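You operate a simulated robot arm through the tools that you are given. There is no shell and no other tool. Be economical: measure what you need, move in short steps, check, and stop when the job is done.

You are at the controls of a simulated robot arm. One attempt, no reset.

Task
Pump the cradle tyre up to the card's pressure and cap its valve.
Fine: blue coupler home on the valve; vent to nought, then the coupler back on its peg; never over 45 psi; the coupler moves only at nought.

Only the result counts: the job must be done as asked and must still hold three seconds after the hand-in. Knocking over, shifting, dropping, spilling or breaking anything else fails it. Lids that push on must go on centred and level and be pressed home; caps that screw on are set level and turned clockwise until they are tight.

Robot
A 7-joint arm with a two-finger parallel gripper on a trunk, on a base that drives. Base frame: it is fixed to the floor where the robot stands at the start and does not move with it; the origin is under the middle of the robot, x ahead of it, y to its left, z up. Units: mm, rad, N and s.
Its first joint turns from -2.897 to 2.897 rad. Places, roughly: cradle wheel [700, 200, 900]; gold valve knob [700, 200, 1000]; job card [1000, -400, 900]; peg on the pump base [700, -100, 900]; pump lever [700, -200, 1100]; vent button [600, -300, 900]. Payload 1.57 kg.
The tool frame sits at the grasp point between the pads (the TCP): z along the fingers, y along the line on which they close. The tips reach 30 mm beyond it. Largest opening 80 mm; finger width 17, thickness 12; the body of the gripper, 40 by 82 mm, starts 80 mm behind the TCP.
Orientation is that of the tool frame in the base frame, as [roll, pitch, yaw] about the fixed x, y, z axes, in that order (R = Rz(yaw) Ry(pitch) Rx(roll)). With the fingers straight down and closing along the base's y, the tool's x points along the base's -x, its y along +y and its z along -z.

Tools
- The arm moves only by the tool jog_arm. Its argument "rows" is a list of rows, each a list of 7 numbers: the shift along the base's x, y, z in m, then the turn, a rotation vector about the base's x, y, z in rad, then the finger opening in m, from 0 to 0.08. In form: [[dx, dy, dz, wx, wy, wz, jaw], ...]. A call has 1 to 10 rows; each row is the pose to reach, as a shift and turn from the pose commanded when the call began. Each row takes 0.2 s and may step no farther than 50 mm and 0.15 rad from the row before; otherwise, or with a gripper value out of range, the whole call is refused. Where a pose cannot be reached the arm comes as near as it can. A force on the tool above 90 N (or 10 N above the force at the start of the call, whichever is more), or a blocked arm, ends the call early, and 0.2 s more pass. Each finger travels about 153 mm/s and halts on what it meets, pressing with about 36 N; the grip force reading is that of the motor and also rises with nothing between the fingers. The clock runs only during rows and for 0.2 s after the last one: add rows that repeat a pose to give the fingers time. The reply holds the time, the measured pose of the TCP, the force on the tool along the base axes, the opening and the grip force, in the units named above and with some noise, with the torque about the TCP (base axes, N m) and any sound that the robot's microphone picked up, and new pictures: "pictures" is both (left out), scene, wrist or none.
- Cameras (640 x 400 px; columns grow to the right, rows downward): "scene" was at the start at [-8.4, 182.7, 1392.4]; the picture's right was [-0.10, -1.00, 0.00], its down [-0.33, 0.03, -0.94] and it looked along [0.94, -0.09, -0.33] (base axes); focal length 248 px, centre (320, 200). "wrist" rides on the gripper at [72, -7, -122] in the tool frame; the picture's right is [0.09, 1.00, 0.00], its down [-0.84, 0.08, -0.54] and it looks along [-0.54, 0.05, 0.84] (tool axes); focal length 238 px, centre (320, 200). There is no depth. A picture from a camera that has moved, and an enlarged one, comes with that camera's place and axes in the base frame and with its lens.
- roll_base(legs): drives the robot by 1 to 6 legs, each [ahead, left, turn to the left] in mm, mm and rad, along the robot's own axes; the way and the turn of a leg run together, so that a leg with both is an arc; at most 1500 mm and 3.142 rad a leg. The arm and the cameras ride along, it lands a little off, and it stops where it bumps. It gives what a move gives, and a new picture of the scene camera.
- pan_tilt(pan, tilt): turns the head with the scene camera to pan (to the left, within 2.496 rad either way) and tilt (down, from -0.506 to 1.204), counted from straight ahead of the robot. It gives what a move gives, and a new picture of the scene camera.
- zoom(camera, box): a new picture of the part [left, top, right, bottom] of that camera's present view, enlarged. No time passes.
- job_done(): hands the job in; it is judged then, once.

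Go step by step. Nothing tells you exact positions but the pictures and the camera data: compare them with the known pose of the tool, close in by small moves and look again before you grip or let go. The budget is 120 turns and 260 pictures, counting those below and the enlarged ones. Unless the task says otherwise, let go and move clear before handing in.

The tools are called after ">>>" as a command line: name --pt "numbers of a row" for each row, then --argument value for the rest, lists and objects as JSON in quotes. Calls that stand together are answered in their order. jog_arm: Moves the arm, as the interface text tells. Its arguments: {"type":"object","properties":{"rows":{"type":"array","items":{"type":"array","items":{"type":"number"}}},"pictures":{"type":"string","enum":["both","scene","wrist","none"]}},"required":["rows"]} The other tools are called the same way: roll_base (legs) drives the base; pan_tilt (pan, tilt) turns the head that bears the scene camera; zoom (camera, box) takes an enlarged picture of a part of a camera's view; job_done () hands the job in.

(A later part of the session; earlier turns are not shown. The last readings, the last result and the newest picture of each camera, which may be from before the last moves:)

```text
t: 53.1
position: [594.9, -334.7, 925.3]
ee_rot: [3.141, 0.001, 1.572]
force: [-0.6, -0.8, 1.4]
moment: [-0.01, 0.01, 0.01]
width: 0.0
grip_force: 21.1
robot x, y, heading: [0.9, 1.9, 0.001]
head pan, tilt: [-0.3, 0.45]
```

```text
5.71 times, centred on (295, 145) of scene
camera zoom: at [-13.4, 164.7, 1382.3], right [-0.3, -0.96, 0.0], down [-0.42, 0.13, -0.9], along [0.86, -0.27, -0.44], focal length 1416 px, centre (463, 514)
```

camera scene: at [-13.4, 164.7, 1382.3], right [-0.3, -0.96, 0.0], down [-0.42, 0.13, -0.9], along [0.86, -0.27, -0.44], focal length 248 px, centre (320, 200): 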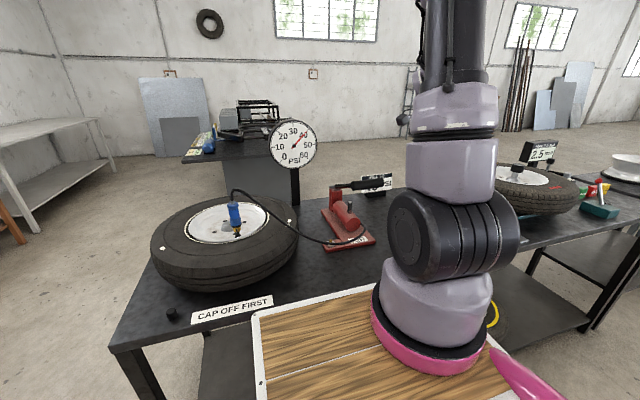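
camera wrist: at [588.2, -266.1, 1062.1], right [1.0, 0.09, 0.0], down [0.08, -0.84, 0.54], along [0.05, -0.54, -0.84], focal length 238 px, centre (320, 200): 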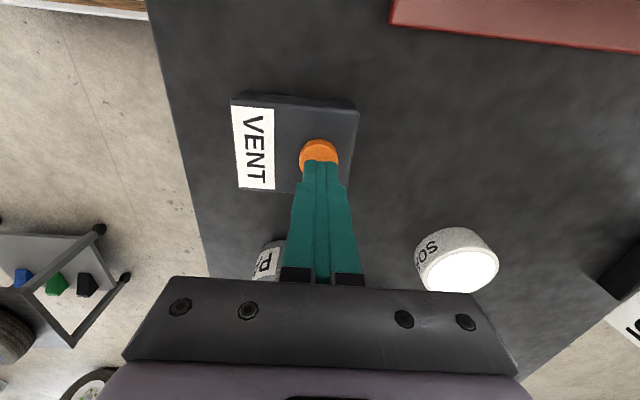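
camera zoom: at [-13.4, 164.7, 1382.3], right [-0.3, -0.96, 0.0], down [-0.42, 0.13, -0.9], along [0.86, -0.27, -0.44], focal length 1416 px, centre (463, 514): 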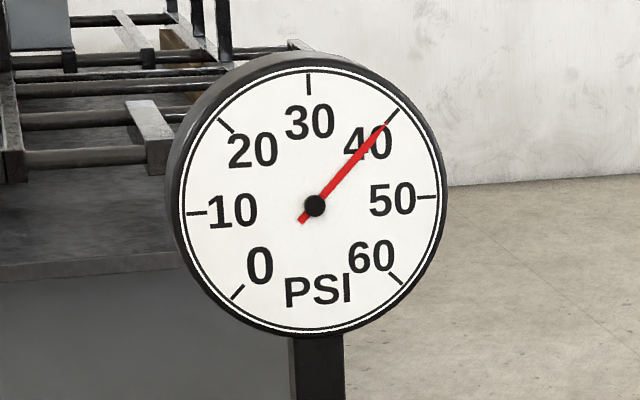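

>>> jog_arm --pt "0 0 -0.003 0 0 0 0" --pt "0 0 -0.006 0 0 0 0" --pt "0 0 -0.008 0 0 0 0" --pt "0 0 -0.008 0 0 0 0" --pictures "none"

>>> zoom --camera "scene" --box '[260, 110, 330, 180]'

>>> zoom --camera "wrist" --box '[260, 80, 380, 200]'

```text
t: 54.1
position: [595.1, -335.5, 917.1]
ee_rot: [3.14, 0.0, 1.571]
force: [-1.9, 0.2, 26.2]
moment: [-0.08, 0.07, -0.1]
width: 0.1
grip_force: 21.4
robot x, y, heading: [1.4, 1.7, 0.002]
head pan, tilt: [-0.3, 0.45]
heard: click
```

```text
5.71 times, centred on (295, 145) of scene
camera zoom: at [-14.1, 165.1, 1382.2], right [-0.3, -0.96, 0.0], down [-0.42, 0.13, -0.9], along [0.86, -0.27, -0.43], focal length 1416 px, centre (463, 514)
```

zoom: 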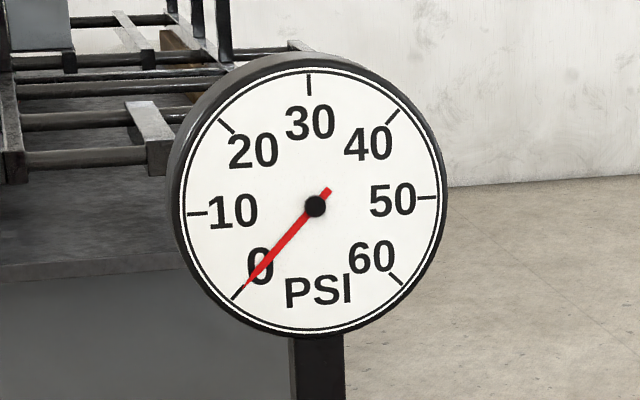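

```text
3.33 times, centred on (320, 140) of wrist
camera zoom: at [587.3, -264.1, 1039.2], right [1.0, 0.09, 0.0], down [0.08, -0.84, 0.54], along [0.05, -0.54, -0.84], focal length 794 px, centre (320, 400)
```

zoom: 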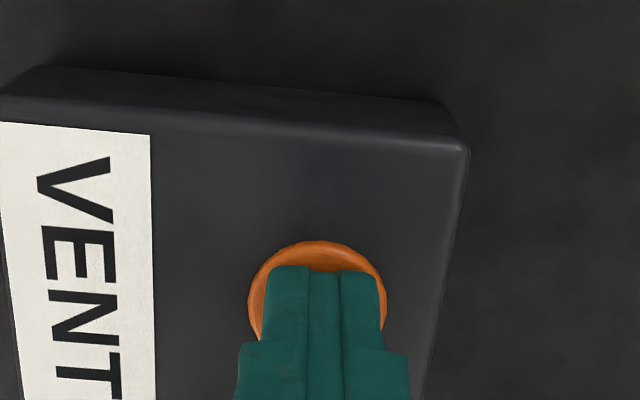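

A click was heard and the gauge is at 0. I rise, confirm the gauge stays at 0, and go back above the coupler.

>>> jog_arm --pt "0 0 0.03 0 0 0 0" --pt "0 0 0.075 0 0 0 0" --pt "0 0 0.12 0 0 0 0" --pt "0 0 0.165 0 0 0 0.0" --pt "0 0 0.21 0 0 0 0.0" --pt "0 0 0.255 0 0 0 0.0" --pt "0 0 0.273 0 0 0 0.0" --pt "0.006 0.045 0.273 0 0 0 0.02" --pt "0.012 0.09 0.273 0 0 0 0.04" --pt "0.018 0.135 0.273 0 0 0 0.06" --pictures "none"

>>> jog_arm --pt "0.006 0.045 0 0 0 0 0.06" --pt "0.012 0.09 0 0 0 0 0.06" --pt "0.018 0.135 0 0 0 0 0.06" --pt "0.024 0.18 0 0 0 0 0.06" --pt "0.03 0.225 0 0 0 0 0.06" --pt "0.036 0.27 0 0 0 0 0.06" --pt "0.042 0.315 0 0 0 0 0.06" --pt "0.047 0.36 0 0 0 0 0.06" --pt "0.053 0.405 0 0 0 0 0.06" --pt "0.053 0.416 0 0 0 0 0.06"

>>> zoom --camera "scene" --box '[180, 110, 330, 250]'

>>> zoom --camera "wrist" --box '[240, 60, 400, 220]'

```text
t: 56.3
position: [612.4, -200.8, 1191.1]
ee_rot: [3.141, 0.0, 1.569]
force: [0.0, -0.1, -0.3]
moment: [0.05, 0.0, 0.0]
width: 60.0
grip_force: 0.0
robot x, y, heading: [0.7, 0.4, 0.001]
head pan, tilt: [-0.3, 0.45]
```

```text
t: 58.5
position: [665.3, 217.4, 1190.0]
ee_rot: [-3.141, 0.0, 1.572]
force: [-0.5, -0.3, 0.1]
moment: [0.03, 0.03, 0.01]
width: 60.0
grip_force: 0.0
robot x, y, heading: [-1.3, 0.9, 0.003]
head pan, tilt: [-0.3, 0.45]
camera scene: at [-13.4, 164.5, 1382.3], right [-0.3, -0.96, 0.0], down [-0.42, 0.13, -0.9], along [0.86, -0.27, -0.44], focal length 248 px, centre (320, 200)
camera wrist: at [658.1, 288.0, 1311.6], right [1.0, 0.09, 0.0], down [0.08, -0.84, 0.54], along [0.05, -0.54, -0.84], focal length 238 px, centre (320, 200)
```

scene: 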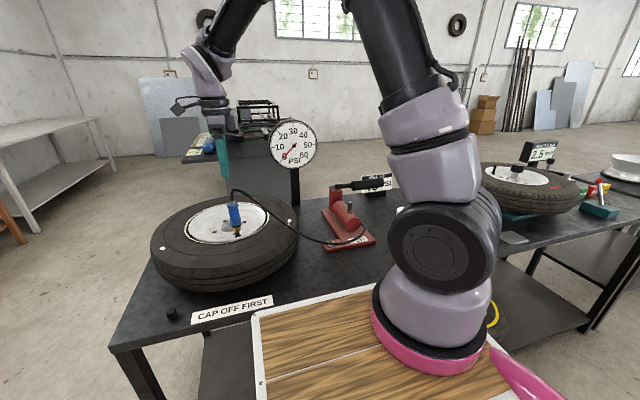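
wrist: 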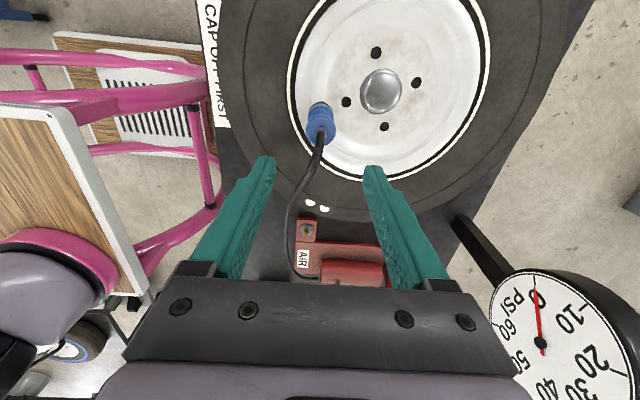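

```text
2.86 times, centred on (255, 180) of scene
camera zoom: at [-13.4, 164.5, 1382.3], right [-0.3, -0.96, 0.0], down [-0.42, 0.13, -0.9], along [0.86, -0.27, -0.44], focal length 708 px, centre (506, 257)
```

zoom: 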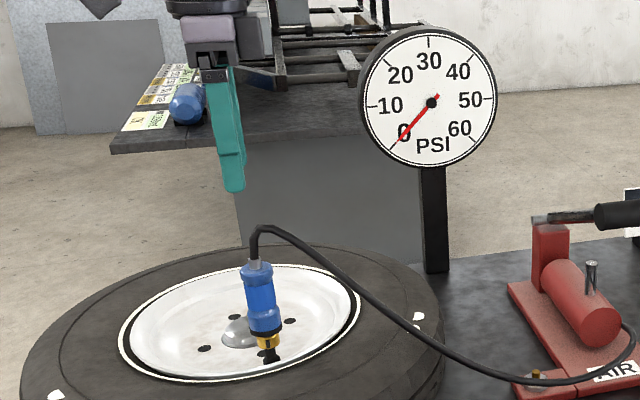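

```text
2.50 times, centred on (320, 140) of wrist
camera zoom: at [658.1, 288.0, 1311.6], right [1.0, 0.09, 0.0], down [0.08, -0.84, 0.54], along [0.05, -0.54, -0.84], focal length 596 px, centre (320, 350)
```

zoom: 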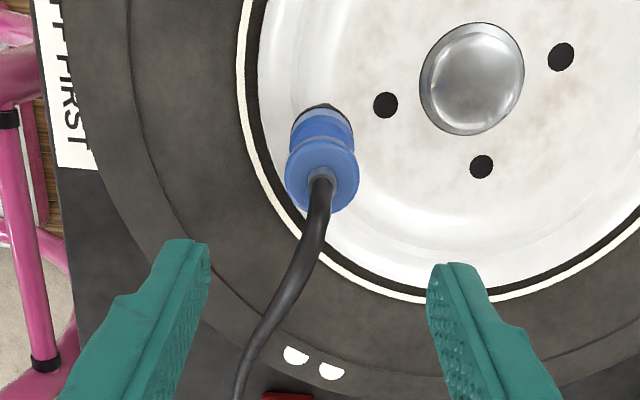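

Gauge still 0 and the coupler is centred below. Descending and gripping it.

>>> jog_arm --pt "0.001 -0.002 -0.045 0 0 0 0.06" --pt "0.001 -0.002 -0.09 0 0 0 0.06" --pt "0.001 -0.002 -0.13 0 0 0 0.06" --pt "0.001 -0.002 -0.16 0 0 0 0.06" --pt "0.001 -0.002 -0.16 0 0 0 0.06" --pictures "wrist"

>>> zoom --camera "scene" --box '[210, 180, 270, 250]'

```text
t: 59.7
position: [666.7, 213.5, 1029.9]
ee_rot: [-3.141, 0.0, 1.572]
force: [0.1, -0.6, 0.2]
moment: [-0.03, -0.02, -0.01]
width: 60.0
grip_force: 0.0
robot x, y, heading: [-2.0, 0.9, 0.001]
head pan, tilt: [-0.3, 0.45]
camera wrist: at [659.3, 284.8, 1151.0], right [1.0, 0.09, 0.0], down [0.08, -0.84, 0.54], along [0.05, -0.54, -0.84], focal length 238 px, centre (320, 200)
```

wrist: 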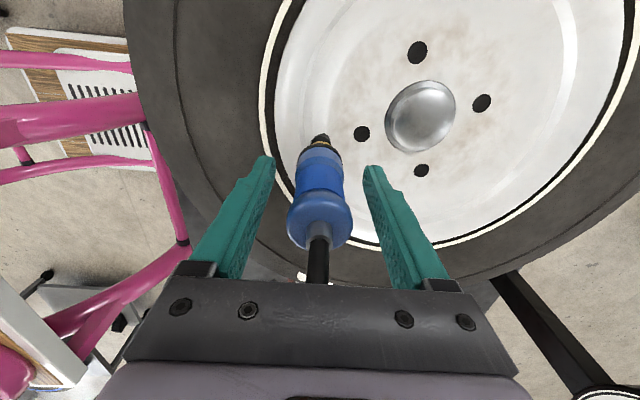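

```text
5.71 times, centred on (240, 215) of scene
camera zoom: at [-13.4, 164.7, 1382.3], right [-0.3, -0.96, 0.0], down [-0.42, 0.13, -0.9], along [0.86, -0.27, -0.44], focal length 1416 px, centre (777, 114)
```

zoom: 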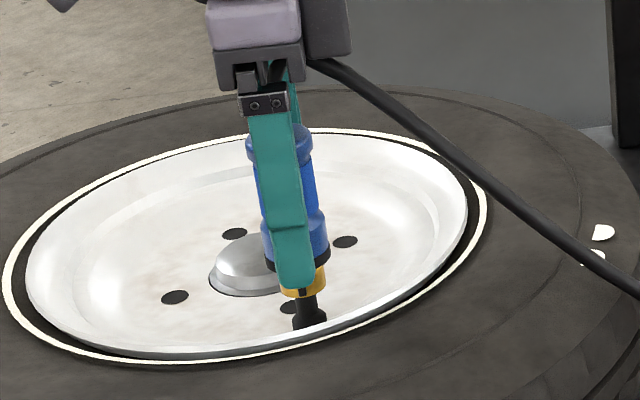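

Well placed; +1.5 mm y, close and lift straight up.

>>> jog_arm --pt "0 0.0015 0 0 0 0 0.05" --pt "0 0.0015 0 0 0 0 0.03" --pt "0 0.0015 0 0 0 0 0.02" --pt "0 0.0015 0 0 0 0 0.02" --pt "0 0.0015 0.01 0 0 0 0.02" --pt "0 0.0015 0.03 0 0 0 0.02" --pt "0 0.0015 0.055 0 0 0 0.02" --pt "0 0.0015 0.065 0 0 0 0.02" --pt "0 0.0015 0.065 0 0 0 0.02" --pictures "wrist"

>>> zoom --camera "scene" --box '[210, 150, 330, 250]'

```text
t: 61.7
position: [667.7, 215.4, 1095.2]
ee_rot: [-3.141, -0.001, 1.571]
force: [-1.0, 0.0, -1.9]
moment: [-0.01, 0.0, -0.02]
width: 30.4
grip_force: 36.4
robot x, y, heading: [-0.0, -0.6, -0.004]
head pan, tilt: [-0.3, 0.45]
camera wrist: at [659.4, 286.5, 1216.4], right [1.0, 0.09, 0.0], down [0.08, -0.84, 0.54], along [0.05, -0.54, -0.84], focal length 238 px, centre (320, 200)
```

wrist: 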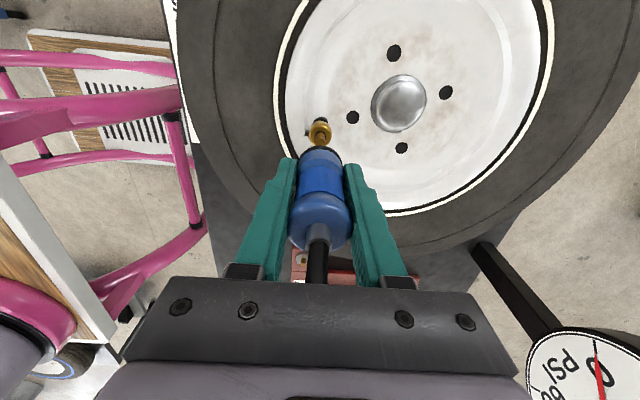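

```text
4.00 times, centred on (270, 200) of scene
camera zoom: at [-13.2, 164.8, 1382.3], right [-0.3, -0.96, 0.0], down [-0.42, 0.13, -0.9], along [0.86, -0.27, -0.44], focal length 991 px, centre (520, 200)
```

zoom: 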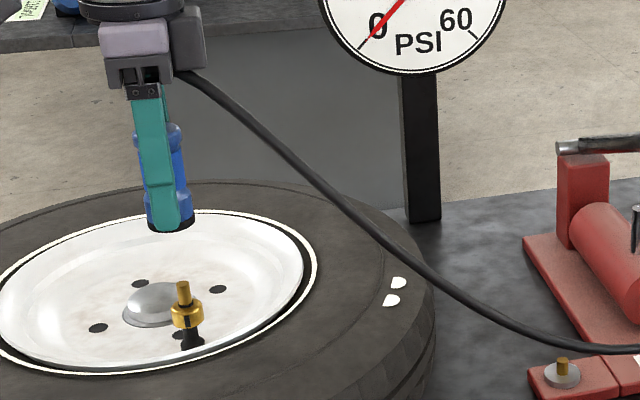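

The coupler is off and the valve is intact. Carrying it back above the peg at about (657.5, -82).

>>> jog_arm --pt "-0.001 -0.035 0 0 0 0 0.02" --pt "-0.002 -0.07 0 0 0 0 0.02" --pt "-0.003 -0.105 0 0 0 0 0.02" --pt "-0.004 -0.14 0 0 0 0 0.02" --pt "-0.005 -0.175 0 0 0 0 0.02" --pt "-0.006 -0.21 0 0 0 0 0.02" --pt "-0.007 -0.245 0 0 0 0 0.02" --pt "-0.008 -0.28 0 0 0 0 0.02" --pt "-0.009 -0.297 0 0 0 0 0.02" --pt "-0.009 -0.297 -0.03 0 0 0 0.02" --pictures "none"

>>> jog_arm --pt "0 0 -0.04 0 0 0 0.02" --pt "0 0 -0.08 0 0 0 0.02" --pt "0 0 -0.115 0 0 0 0.02" --pt "0 0 -0.115 0 0 0 0.02"

>>> zoom --camera "scene" --box '[310, 180, 400, 260]'

>>> zoom --camera "wrist" --box '[270, 90, 370, 190]'

```text
t: 63.9
position: [656.6, -81.8, 1065.1]
ee_rot: [3.141, -0.001, 1.571]
force: [0.1, 1.0, -0.6]
moment: [-0.03, -0.04, 0.02]
width: 30.3
grip_force: 35.8
robot x, y, heading: [1.9, 0.5, -0.003]
head pan, tilt: [-0.3, 0.45]
```

```text
t: 64.9
position: [660.6, -82.5, 948.2]
ee_rot: [3.141, 0.001, 1.571]
force: [-0.6, 1.1, -1.6]
moment: [-0.02, 0.02, -0.01]
width: 30.1
grip_force: 36.1
robot x, y, heading: [0.3, -0.8, -0.002]
head pan, tilt: [-0.3, 0.45]
camera scene: at [-13.4, 164.7, 1382.3], right [-0.3, -0.96, 0.0], down [-0.42, 0.13, -0.9], along [0.86, -0.27, -0.44], focal length 248 px, centre (320, 200)
camera wrist: at [652.0, -10.7, 1070.6], right [1.0, 0.09, 0.0], down [0.08, -0.84, 0.54], along [0.05, -0.54, -0.84], focal length 238 px, centre (320, 200)
```

scene: 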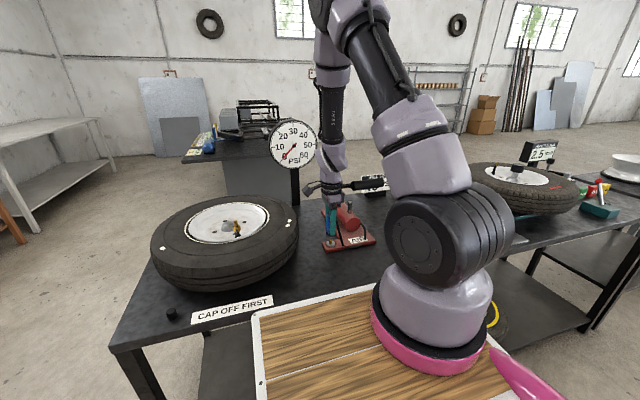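
wrist: 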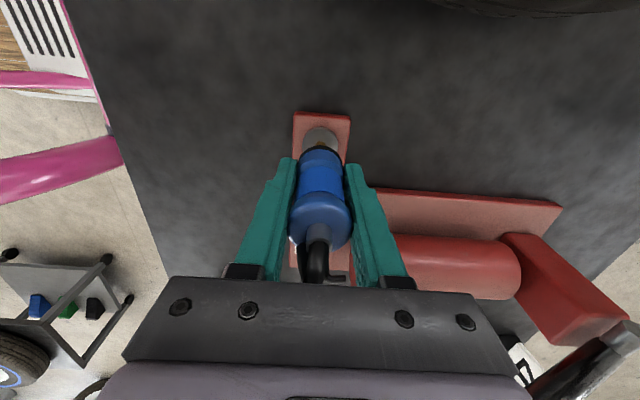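

```text
5.00 times, centred on (355, 220) of scene
camera zoom: at [-13.4, 164.7, 1382.3], right [-0.3, -0.96, 0.0], down [-0.42, 0.13, -0.9], along [0.86, -0.27, -0.44], focal length 1239 px, centre (145, 100)
```

zoom: 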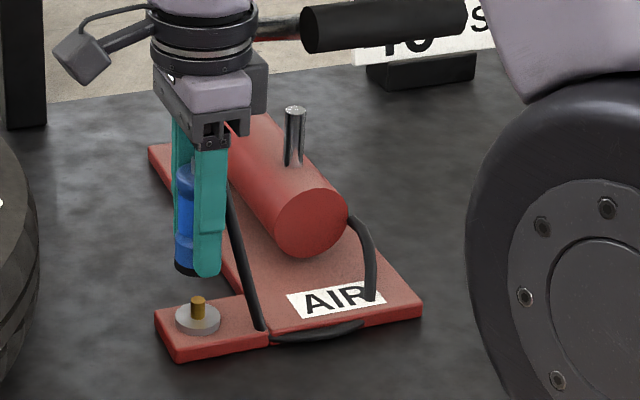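

```text
4.00 times, centred on (320, 140) of wrist
camera zoom: at [652.0, -10.7, 1070.6], right [1.0, 0.09, 0.0], down [0.08, -0.84, 0.54], along [0.05, -0.54, -0.84], focal length 953 px, centre (320, 440)
```

zoom: 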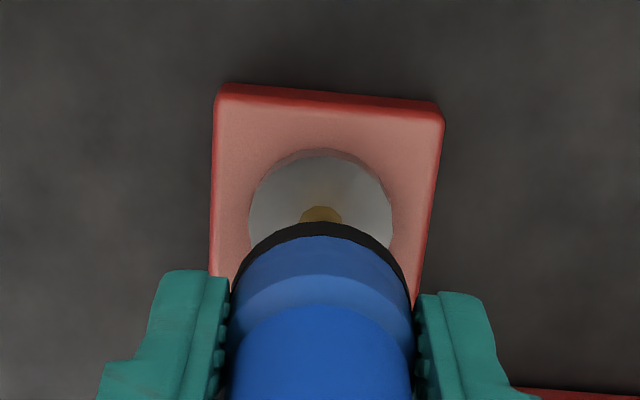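

Alignment looks close; I magnify both views to refine before lowering.

>>> zoom --camera "scene" --box '[335, 215, 375, 255]'

```text
10.00 times, centred on (355, 235) of scene
camera zoom: at [-13.4, 164.7, 1382.3], right [-0.3, -0.96, 0.0], down [-0.42, 0.13, -0.9], along [0.86, -0.27, -0.44], focal length 2477 px, centre (-30, -150)
```

zoom: 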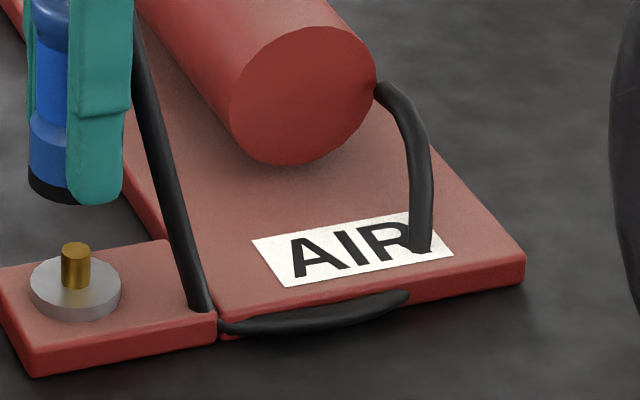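

Aligned in both views. Lowering onto the peg in steps.

>>> jog_arm --pt "0 0 -0.01 0 0 0 0.02" --pt "0 0 -0.018 0 0 0 0.02" --pt "0 0 -0.026 0 0 0 0.02" --pt "0 0 -0.026 0 0 0 0.02" --pictures "none"

>>> zoom --camera "scene" --box '[335, 215, 375, 255]'

>>> zoom --camera "wrist" --box '[270, 90, 370, 190]'

```text
t: 65.9
position: [657.1, -81.8, 923.1]
ee_rot: [3.141, 0.0, 1.572]
force: [0.3, -0.3, -1.7]
moment: [-0.04, 0.01, 0.03]
width: 30.4
grip_force: 36.0
robot x, y, heading: [-0.1, 1.6, 0.001]
head pan, tilt: [-0.3, 0.45]
```

```text
10.00 times, centred on (355, 235) of scene
camera zoom: at [-13.3, 164.7, 1382.3], right [-0.3, -0.96, 0.0], down [-0.42, 0.13, -0.9], along [0.86, -0.27, -0.44], focal length 2477 px, centre (-30, -150)
```

zoom: 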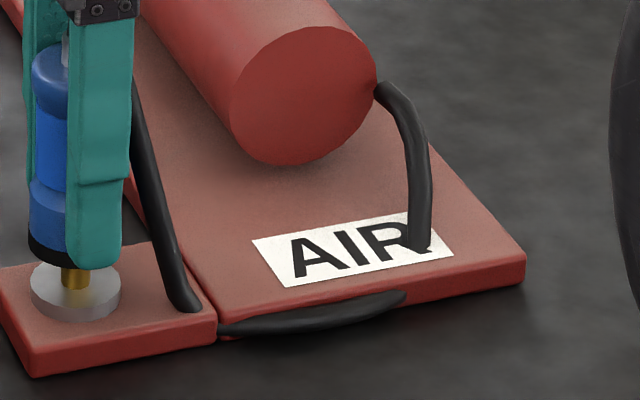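

```text
4.00 times, centred on (320, 140) of wrist
camera zoom: at [650.8, -10.5, 1045.5], right [1.0, 0.09, 0.0], down [0.08, -0.84, 0.54], along [0.05, -0.54, -0.84], focal length 953 px, centre (320, 440)
```

zoom: 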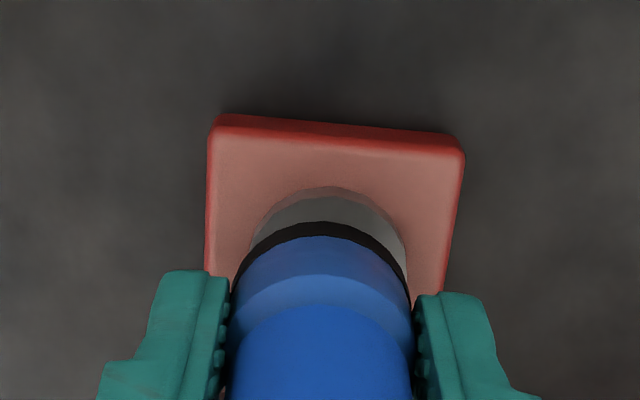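

Slight +1 mm x correction, then down until it meets the seat.

>>> jog_arm --pt "0.001 0 -0.004 0 0 0 0.02" --pt "0.001 0 -0.008 0 0 0 0.02" --pt "0.001 0 -0.012 0 0 0 0.02" --pt "0.001 0 -0.015 0 0 0 0.02" --pt "0.001 0 -0.015 0 0 0 0.02" --pictures "none"

>>> zoom --camera "scene" --box '[335, 215, 375, 255]'

>>> zoom --camera "wrist" --box '[270, 90, 370, 190]'

```text
t: 67.1
position: [660.6, -82.0, 908.3]
ee_rot: [3.141, -0.002, 1.57]
force: [0.5, -3.5, -2.8]
moment: [-0.06, 0.0, -0.04]
width: 30.1
grip_force: 35.9
robot x, y, heading: [2.8, 6.5, -0.007]
head pan, tilt: [-0.3, 0.45]
```

```text
10.00 times, centred on (355, 235) of scene
camera zoom: at [-13.2, 164.6, 1382.3], right [-0.3, -0.96, 0.0], down [-0.42, 0.13, -0.9], along [0.86, -0.27, -0.44], focal length 2477 px, centre (-30, -150)
```

zoom: 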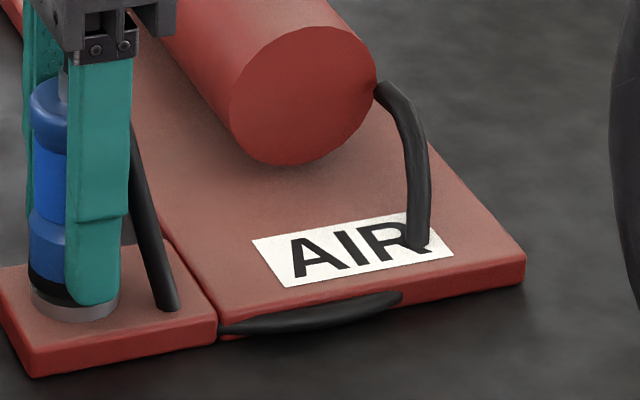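

```text
4.00 times, centred on (320, 140) of wrist
camera zoom: at [651.7, -10.8, 1030.3], right [1.0, 0.09, 0.0], down [0.08, -0.84, 0.54], along [0.05, -0.54, -0.84], focal length 953 px, centre (320, 440)
```

zoom: 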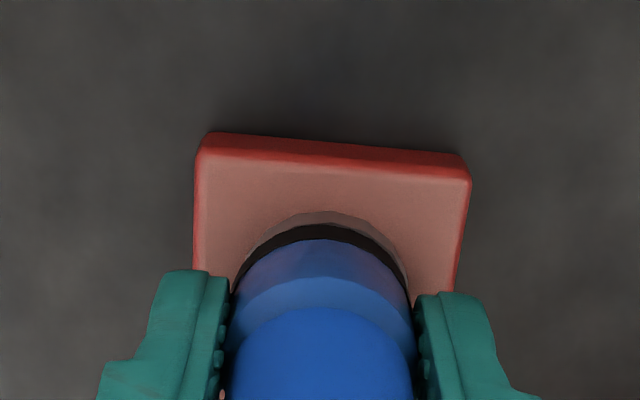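

On the peg, a few mm from seated. Continuing gently to contact.

>>> jog_arm --pt "0 0 -0.002 0 0 0 0.02" --pt "0 0 -0.004 0 0 0 0.02" --pt "0 0 -0.006 0 0 0 0.02" --pt "0 0 -0.006 0 0 0 0.02" --pictures "none"

>>> zoom --camera "scene" --box '[335, 215, 375, 255]'

```text
t: 68.1
position: [659.5, -82.3, 903.8]
ee_rot: [3.137, 0.0, 1.57]
force: [-1.6, -5.4, 39.9]
moment: [0.3, 0.27, 0.05]
width: 30.3
grip_force: 35.8
robot x, y, heading: [0.6, -0.2, 0.001]
head pan, tilt: [-0.3, 0.45]
```

```text
10.00 times, centred on (355, 235) of scene
camera zoom: at [-14.6, 164.6, 1382.3], right [-0.3, -0.96, 0.0], down [-0.41, 0.13, -0.9], along [0.86, -0.27, -0.43], focal length 2477 px, centre (-30, -150)
```

zoom: 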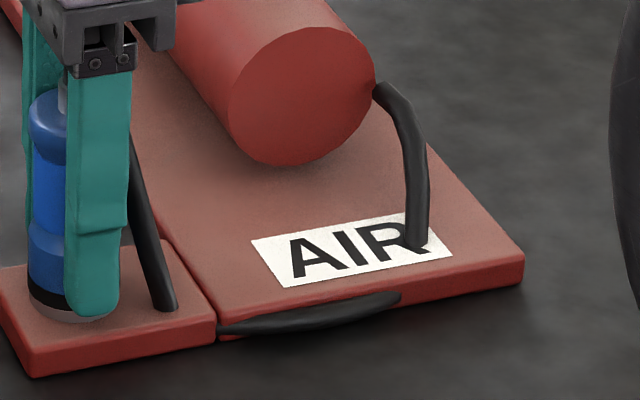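

Seated against the disc at 40 N. Releasing and rising straight up, then checking.

>>> jog_arm --pt "0 0 0.004 0 0 0 0.035" --pt "0 0 0.004 0 0 0 0.06" --pt "0 0 0.03 0 0 0 0.065" --pt "0 0 0.075 0 0 0 0.065" --pt "0 0 0.12 0 0 0 0.065" --pt "0 0 0.165 0 0 0 0.065" --pt "0 0 0.21 0 0 0 0.065" --pt "0 0 0.23 0 0 0 0.065" --pictures "wrist"

>>> zoom --camera "scene" --box '[260, 110, 400, 260]'

>>> zoom --camera "scene" --box '[335, 215, 375, 255]'

```text
t: 69.9
position: [660.6, -81.8, 1131.6]
ee_rot: [-3.141, 0.002, 1.571]
force: [0.9, -0.4, -0.4]
moment: [-0.01, 0.02, 0.02]
width: 65.0
grip_force: 0.1
robot x, y, heading: [-0.1, 0.0, 0.004]
head pan, tilt: [-0.3, 0.45]
camera wrist: at [652.0, -11.0, 1253.9], right [1.0, 0.09, 0.0], down [0.08, -0.84, 0.54], along [0.05, -0.54, -0.84], focal length 238 px, centre (320, 200)
```

wrist: 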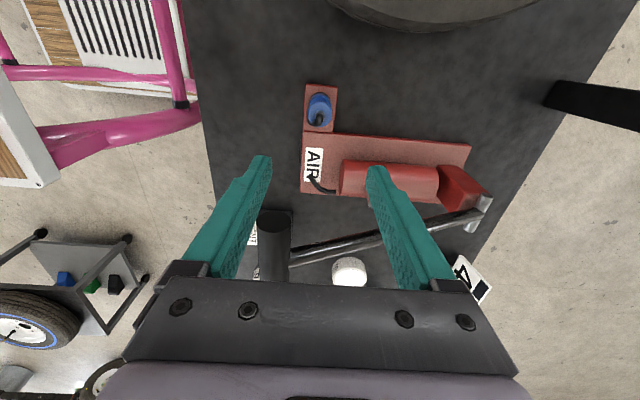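

```text
2.67 times, centred on (330, 185) of scene
camera zoom: at [-13.1, 164.7, 1382.3], right [-0.3, -0.96, 0.0], down [-0.42, 0.13, -0.9], along [0.86, -0.27, -0.44], focal length 661 px, centre (293, 240)
```

zoom: 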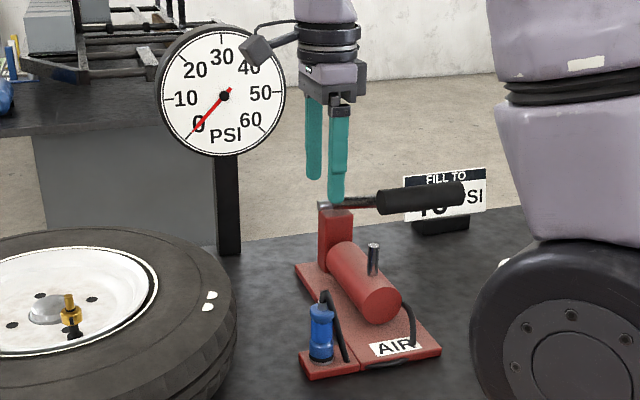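

```text
10.00 times, centred on (355, 235) of scene
camera zoom: at [-13.1, 164.7, 1382.3], right [-0.3, -0.96, 0.0], down [-0.42, 0.13, -0.9], along [0.86, -0.27, -0.44], focal length 2477 px, centre (-30, -150)
```

zoom: 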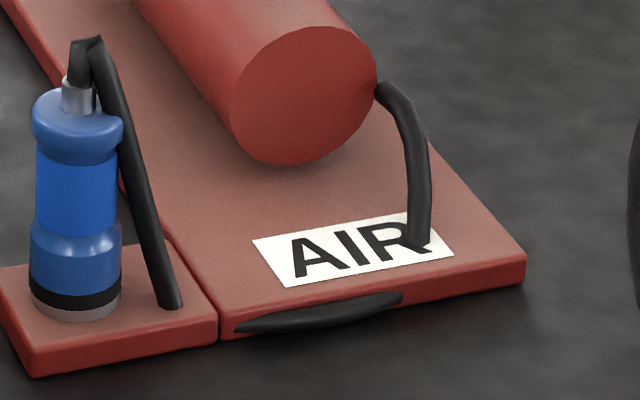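

The coupler is back on its peg, upright, gauge at 0. Next the black cap at about (508, 389), top z ≈ 865; I travel there while turning back to yaw 0.

>>> jog_arm --pt "-0.0127 0.039 0 0 0 0.131 0.065" --pt "-0.0254 0.078 0 0 0 0.262 0.065" --pt "-0.038 0.118 0 0 0 0.393 0.065" --pt "-0.051 0.157 0 0 0 0.524 0.065" --pt "-0.063 0.196 0 0 0 0.654 0.065" --pt "-0.076 0.235 0 0 0 0.785 0.065" --pt "-0.089 0.275 0 0 0 0.916 0.065" --pt "-0.101 0.314 0 0 0 1.047 0.065" --pt "-0.114 0.353 0 0 0 1.178 0.065" --pt "-0.127 0.392 0 0 0 1.309 0.065" --pictures "none"

>>> jog_arm --pt "-0.0127 0.039 0 0 0 0.131 0.06" --pt "-0.0245 0.079 0 0 0 0.262 0.06" --pt "-0.0245 0.079 -0.045 0 0 0.262 0.06" --pt "-0.0245 0.079 -0.09 0 0 0.262 0.06" --pt "-0.0245 0.079 -0.13 0 0 0.262 0.06" --pt "-0.0245 0.079 -0.13 0 0 0.262 0.06"

>>> pan_tilt --pan 0.3 --tilt 0.7

```text
t: 72.1
position: [532.0, 310.2, 1133.6]
ee_rot: [-3.141, 0.0, 2.882]
force: [-0.3, -0.9, 0.2]
moment: [0.03, 0.02, -0.04]
width: 65.1
grip_force: 0.0
robot x, y, heading: [1.6, 0.2, 0.001]
head pan, tilt: [-0.3, 0.45]
```

```text
t: 73.5
position: [507.2, 389.7, 1002.1]
ee_rot: [3.141, 0.0, -3.141]
force: [-0.4, -0.2, -0.3]
moment: [-0.02, 0.0, 0.02]
width: 60.0
grip_force: 0.1
robot x, y, heading: [3.0, 3.0, 0.002]
head pan, tilt: [-0.3, 0.45]
camera scene: at [-13.4, 164.7, 1382.3], right [-0.3, -0.96, 0.0], down [-0.42, 0.13, -0.9], along [0.86, -0.27, -0.44], focal length 248 px, centre (320, 200)
camera wrist: at [434.2, 382.2, 1123.9], right [-0.09, 1.0, 0.0], down [0.84, 0.08, 0.54], along [0.54, 0.05, -0.84], focal length 238 px, centre (320, 200)
```

scene: 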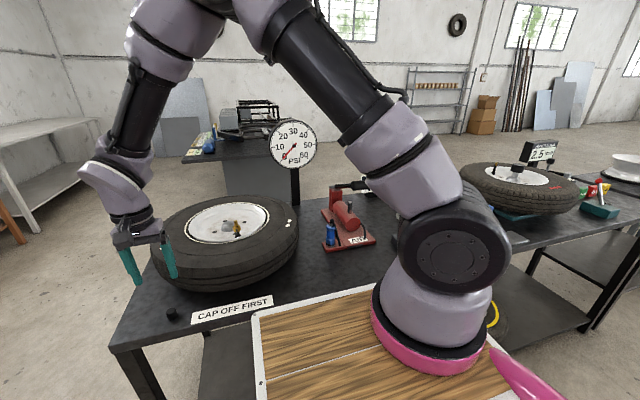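
wrist: 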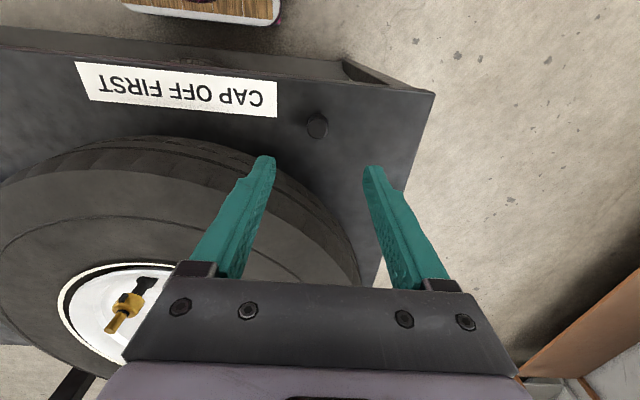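

```text
t: 74.5
position: [507.4, 389.8, 1003.1]
ee_rot: [-3.14, 0.001, -3.141]
force: [-0.2, -0.2, -0.1]
moment: [0.0, -0.01, 0.0]
width: 59.9
grip_force: 0.0
robot x, y, heading: [1.9, 0.1, -0.003]
head pan, tilt: [0.3, 0.7]
camera scene: at [-19.9, 217.0, 1360.1], right [0.29, -0.96, 0.0], down [-0.62, -0.19, -0.77], along [0.73, 0.23, -0.64], focal length 248 px, centre (320, 200)
```

scene: 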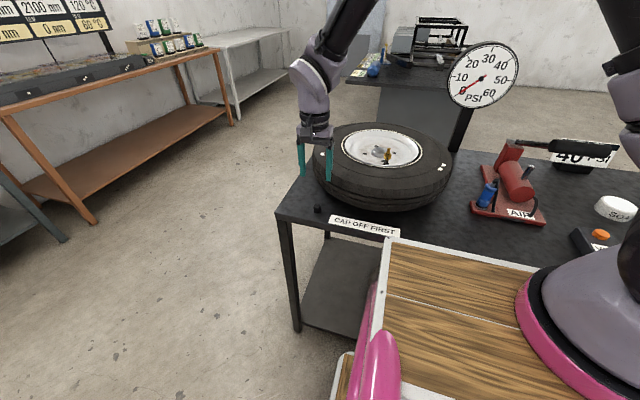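

Cap sits just below-ahead of the fingers, with about 30 mm clearance to the tyre. Zooming to refine its position.

>>> zoom --camera "wrist" --box '[290, 95, 345, 150]'

>>> zoom --camera "scene" --box '[290, 130, 350, 225]'

```text
7.27 times, centred on (318, 122) of wrist
camera zoom: at [434.4, 382.3, 1124.2], right [-0.09, 1.0, 0.0], down [0.84, 0.08, 0.54], along [0.54, 0.05, -0.84], focal length 1734 px, centre (338, 764)
```

zoom: 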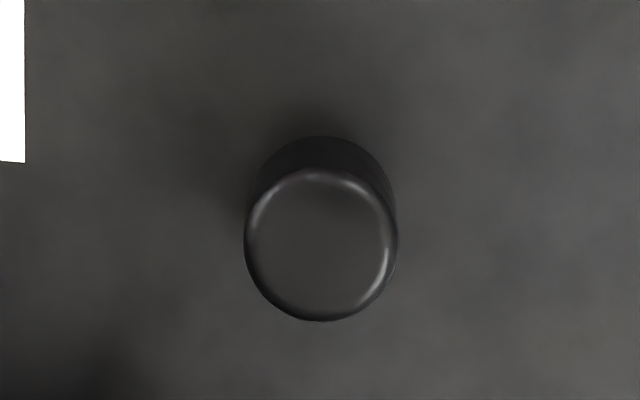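

```text
4.21 times, centred on (320, 178) of scene
camera zoom: at [-19.9, 217.0, 1360.1], right [0.29, -0.96, 0.0], down [-0.62, -0.19, -0.77], along [0.73, 0.23, -0.64], focal length 1043 px, centre (320, 295)
```

zoom: 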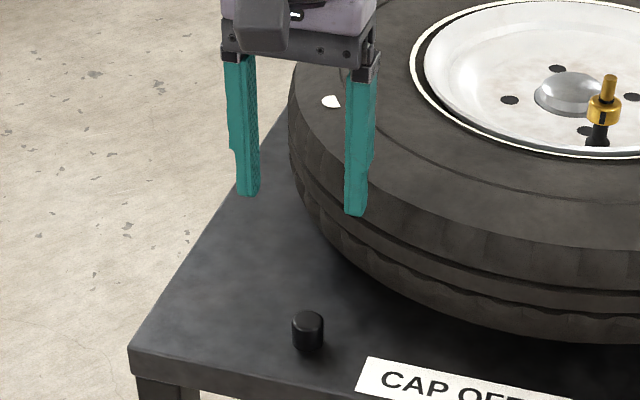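

Cap at about (509, 387). Descending partway with a 45 mm opening, then checking.

>>> jog_arm --pt "0.0015 -0.002 -0.04 0 0 0 0.05" --pt "0.0015 -0.002 -0.08 0 0 0 0.05" --pt "0.0015 -0.002 -0.095 0 0 0 0.05" --pt "0.0015 -0.002 -0.095 0 0 0 0.05" --pictures "wrist"

>>> zoom --camera "wrist" --box '[260, 110, 380, 200]'

>>> zoom --camera "scene" --box '[290, 150, 350, 225]'

```text
t: 75.5
position: [509.8, 386.9, 906.7]
ee_rot: [-3.141, 0.0, -3.141]
force: [-0.2, 0.0, -0.2]
moment: [-0.03, 0.03, -0.02]
width: 49.9
grip_force: 0.1
robot x, y, heading: [-1.7, 0.4, 0.002]
head pan, tilt: [0.3, 0.7]
camera wrist: at [436.3, 379.9, 1028.7], right [-0.09, 1.0, 0.0], down [0.84, 0.08, 0.54], along [0.54, 0.05, -0.84], focal length 238 px, centre (320, 200)
```

wrist: 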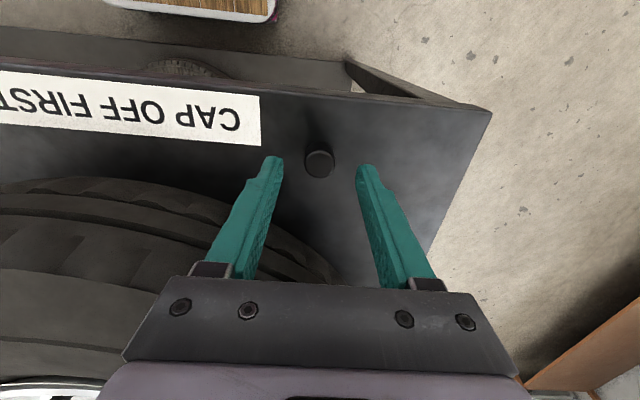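

```text
4.44 times, centred on (320, 155) of wrist
camera zoom: at [436.3, 379.9, 1028.7], right [-0.09, 1.0, 0.0], down [0.84, 0.08, 0.54], along [0.54, 0.05, -0.84], focal length 1059 px, centre (320, 400)
```

zoom: 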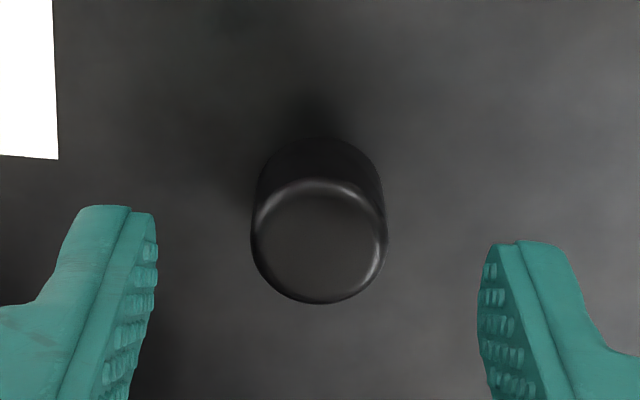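

```text
5.33 times, centred on (320, 188) of scene
camera zoom: at [-20.0, 217.0, 1360.1], right [0.3, -0.96, 0.0], down [-0.62, -0.19, -0.76], along [0.73, 0.23, -0.64], focal length 1321 px, centre (320, 267)
```

zoom: 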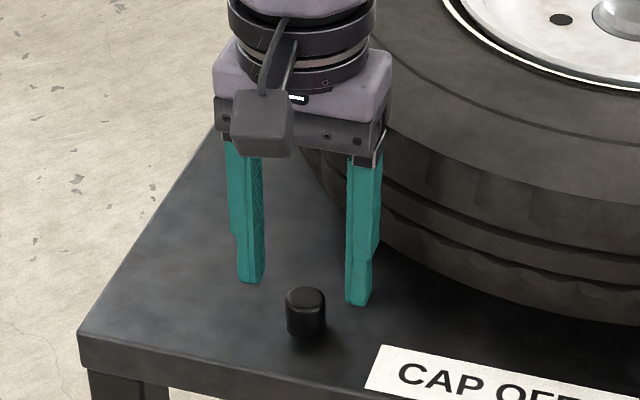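

Cap centred between the fingers. Descending 25 mm and closing.

>>> jog_arm --pt "0 0 -0.012 0 0 0 0.05" --pt "0 0 -0.024 0 0 0 0.05" --pt "0 0 -0.024 0 0 0 0.035" --pt "0 0 -0.024 0 0 0 0.015" --pt "0 0 -0.024 0 0 0 0.015" --pt "0 0 -0.024 0 0 0 0.015" --pictures "none"

>>> zoom --camera "wrist" --box '[260, 110, 380, 200]'

>>> zoom --camera "scene" --box '[290, 150, 350, 225]'

```text
t: 76.9
position: [507.2, 387.9, 882.6]
ee_rot: [3.141, 0.0, -3.14]
force: [-0.9, 0.3, -0.6]
moment: [0.01, -0.01, -0.02]
width: 21.1
grip_force: 34.7
robot x, y, heading: [0.7, -0.5, -0.0]
head pan, tilt: [0.3, 0.7]
```

```text
4.44 times, centred on (320, 155) of wrist
camera zoom: at [435.9, 379.8, 1005.0], right [-0.09, 1.0, 0.0], down [0.84, 0.08, 0.54], along [0.54, 0.05, -0.84], focal length 1059 px, centre (320, 400)
```

zoom: 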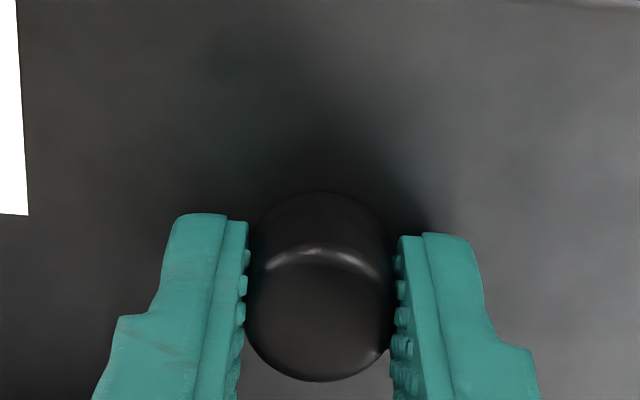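

```text
5.33 times, centred on (320, 188) of scene
camera zoom: at [-20.0, 217.1, 1360.1], right [0.3, -0.96, 0.0], down [-0.62, -0.19, -0.76], along [0.73, 0.23, -0.64], focal length 1321 px, centre (320, 267)
```

zoom: 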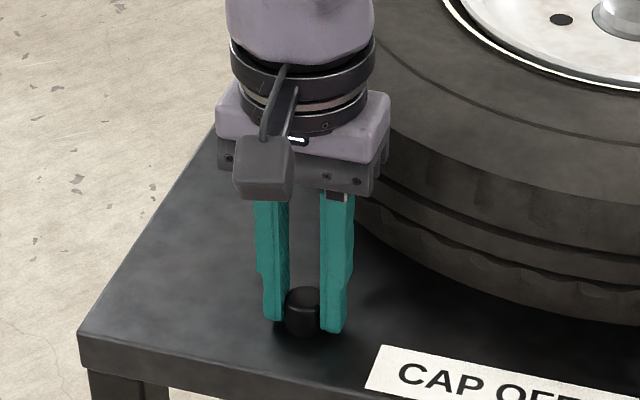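

Cap gripped (21 mm). Lifting it and carrying it above the valve, pre-turning +1.5 rad so I have room for clockwise turns.

>>> jog_arm --pt "0 0 0.04 0 0 0 0.015" --pt "0 0 0.085 0 0 0 0.015" --pt "0 0 0.13 0 0 0 0.015" --pt "0 0 0.175 0 0 0 0.015" --pt "0 0 0.215 0 0 0 0.015" --pt "0.026 -0.029 0.215 0 0 0.14 0.015" --pt "0.053 -0.057 0.215 0 0 0.28 0.015" --pt "0.079 -0.086 0.215 0 0 0.42 0.015" --pt "0.105 -0.115 0.215 0 0 0.56 0.015" --pt "0.132 -0.144 0.215 0 0 0.7 0.015" --pictures "none"

>>> jog_arm --pt "0.013 -0.014 0 0 0 0.145 0.015" --pt "0.026 -0.028 0 0 0 0.29 0.015" --pt "0.026 -0.028 0 0 0 0.435 0.015" --pt "0.026 -0.028 0 0 0 0.58 0.015" --pt "0.026 -0.028 0 0 0 0.725 0.015" --pt "0.026 -0.028 0 0 0 0.87 0.015" --pt "0.026 -0.028 0 0 0 0.87 0.015"

>>> pan_tilt --pan 0.0 --tilt 0.5

>>> zoom --camera "scene" --box '[285, 140, 345, 220]'

>>> zoom --camera "wrist" --box '[260, 80, 380, 200]'

```text
t: 79.1
position: [641.3, 243.0, 1099.9]
ee_rot: [-3.141, 0.001, -2.438]
force: [-0.5, 0.1, 0.2]
moment: [-0.06, -0.04, 0.0]
width: 21.4
grip_force: 34.5
robot x, y, heading: [-3.2, 4.0, 0.002]
head pan, tilt: [0.3, 0.7]
```

```text
t: 80.7
position: [667.5, 214.4, 1097.0]
ee_rot: [-3.141, 0.001, -1.57]
force: [0.5, -0.1, -0.4]
moment: [0.01, 0.02, -0.02]
width: 21.5
grip_force: 34.3
robot x, y, heading: [1.0, 2.9, 0.004]
head pan, tilt: [0.3, 0.7]
camera scene: at [-20.0, 217.0, 1360.1], right [0.3, -0.96, 0.0], down [-0.62, -0.19, -0.76], along [0.73, 0.23, -0.64], focal length 248 px, centre (320, 200)
camera wrist: at [672.8, 142.3, 1220.4], right [-1.0, -0.09, 0.0], down [-0.08, 0.84, 0.54], along [-0.05, 0.54, -0.84], focal length 238 px, centre (320, 200)
```

scene: 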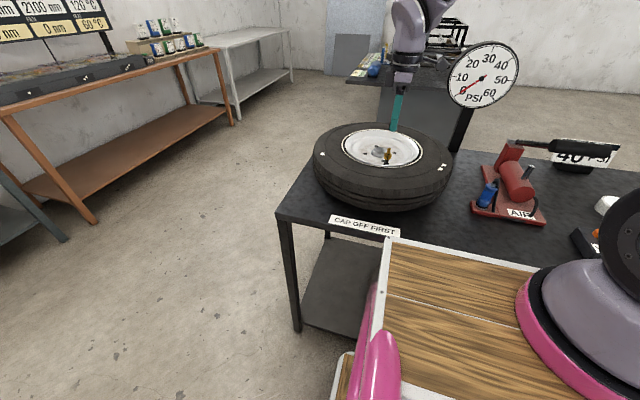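
wrist: 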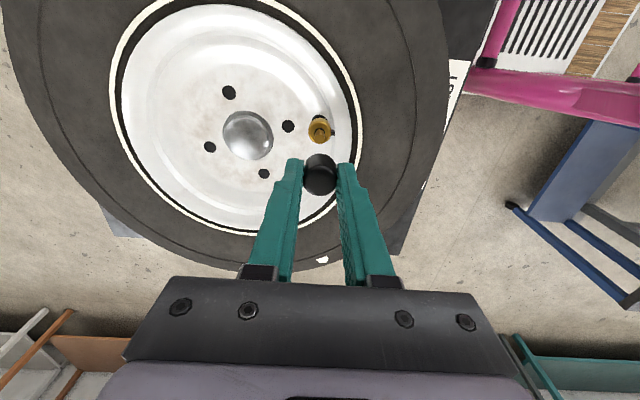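

```text
t: 81.5
position: [667.3, 214.6, 1098.4]
ee_rot: [-3.141, 0.0, -1.571]
force: [0.5, -0.7, -0.3]
moment: [0.01, -0.03, -0.06]
width: 21.1
grip_force: 34.8
robot x, y, heading: [-1.4, -1.1, -0.0]
head pan, tilt: [0.0, 0.499]
camera scene: at [-10.1, 192.0, 1377.7], right [0.0, -1.0, 0.0], down [-0.48, 0.0, -0.88], along [0.88, 0.0, -0.48], focal length 248 px, centre (320, 200)
```

scene: 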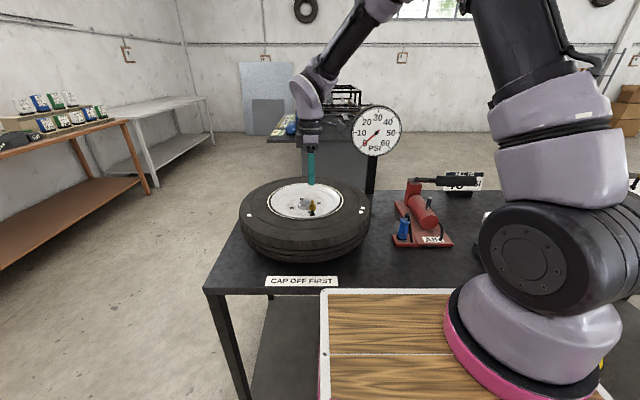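

```text
5.00 times, centred on (315, 180) of scene
camera zoom: at [-10.1, 192.0, 1377.7], right [0.0, -1.0, 0.0], down [-0.48, 0.0, -0.88], along [0.88, 0.0, -0.48], focal length 1239 px, centre (345, 300)
```

zoom: 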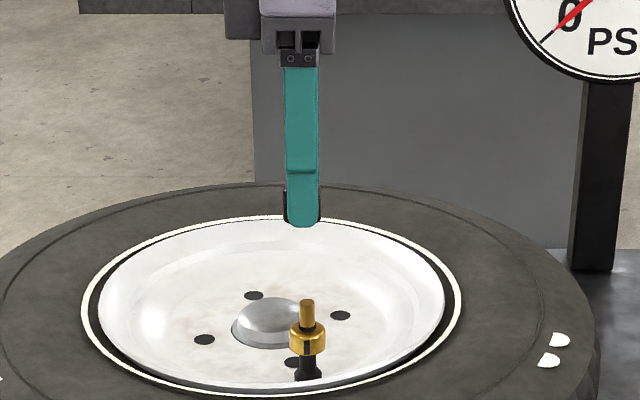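

```text
3.33 times, centred on (320, 140) of wrist
camera zoom: at [672.7, 142.5, 1220.5], right [-1.0, -0.09, 0.0], down [-0.08, 0.84, 0.54], along [-0.05, 0.54, -0.84], focal length 794 px, centre (320, 400)
```

zoom: 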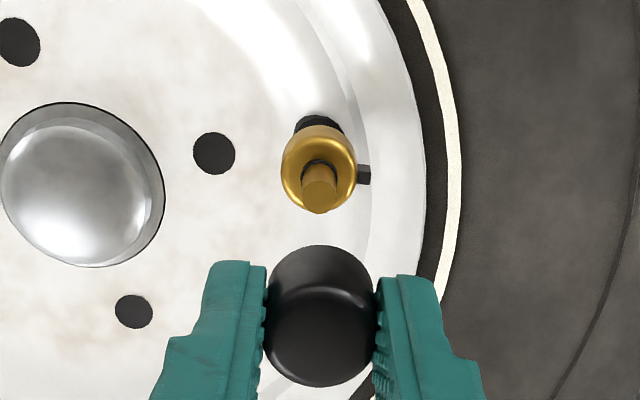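

Lined up in x; the cap needs about -1.4 mm in y. Lowering to just above the post and rechecking.

>>> jog_arm --pt "0 -0.0014 -0.02 0 0 0 0.015" --pt "0 -0.0014 -0.044 0 0 0 0.015" --pt "0 -0.0014 -0.044 0 0 0 0.015" --pictures "none"

>>> zoom --camera "scene" --box '[298, 180, 328, 215]'

>>> zoom --camera "wrist" --box '[280, 110, 360, 200]'

```text
t: 82.3
position: [667.5, 213.6, 1053.7]
ee_rot: [3.141, 0.001, -1.571]
force: [0.1, 0.5, -0.5]
moment: [-0.01, -0.01, -0.04]
width: 21.4
grip_force: 34.7
robot x, y, heading: [2.8, 1.1, 0.002]
head pan, tilt: [0.0, 0.499]
```

```text
11.43 times, centred on (313, 198) of scene
camera zoom: at [-10.2, 191.9, 1377.8], right [0.0, -1.0, 0.0], down [-0.48, 0.0, -0.88], along [0.88, 0.0, -0.48], focal length 2831 px, centre (400, 229)
```

zoom: 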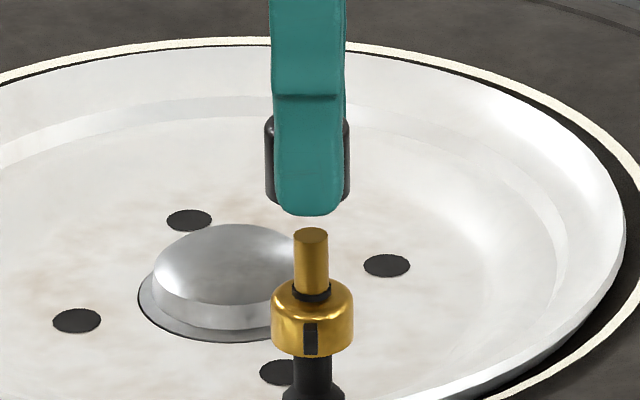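

```text
4.44 times, centred on (320, 155) of wrist
camera zoom: at [673.0, 141.1, 1176.6], right [-1.0, -0.09, 0.0], down [-0.08, 0.84, 0.54], along [-0.05, 0.54, -0.84], focal length 1059 px, centre (320, 400)
```

zoom: 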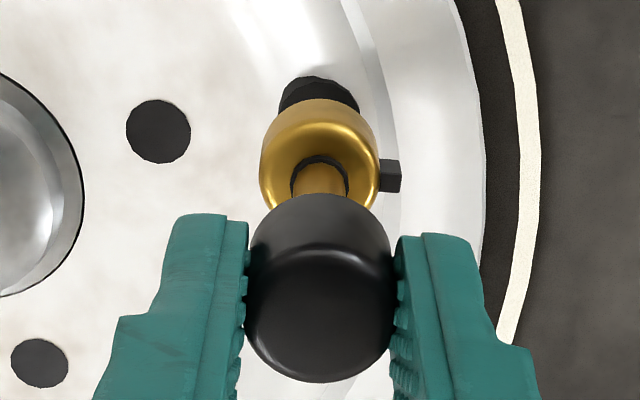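

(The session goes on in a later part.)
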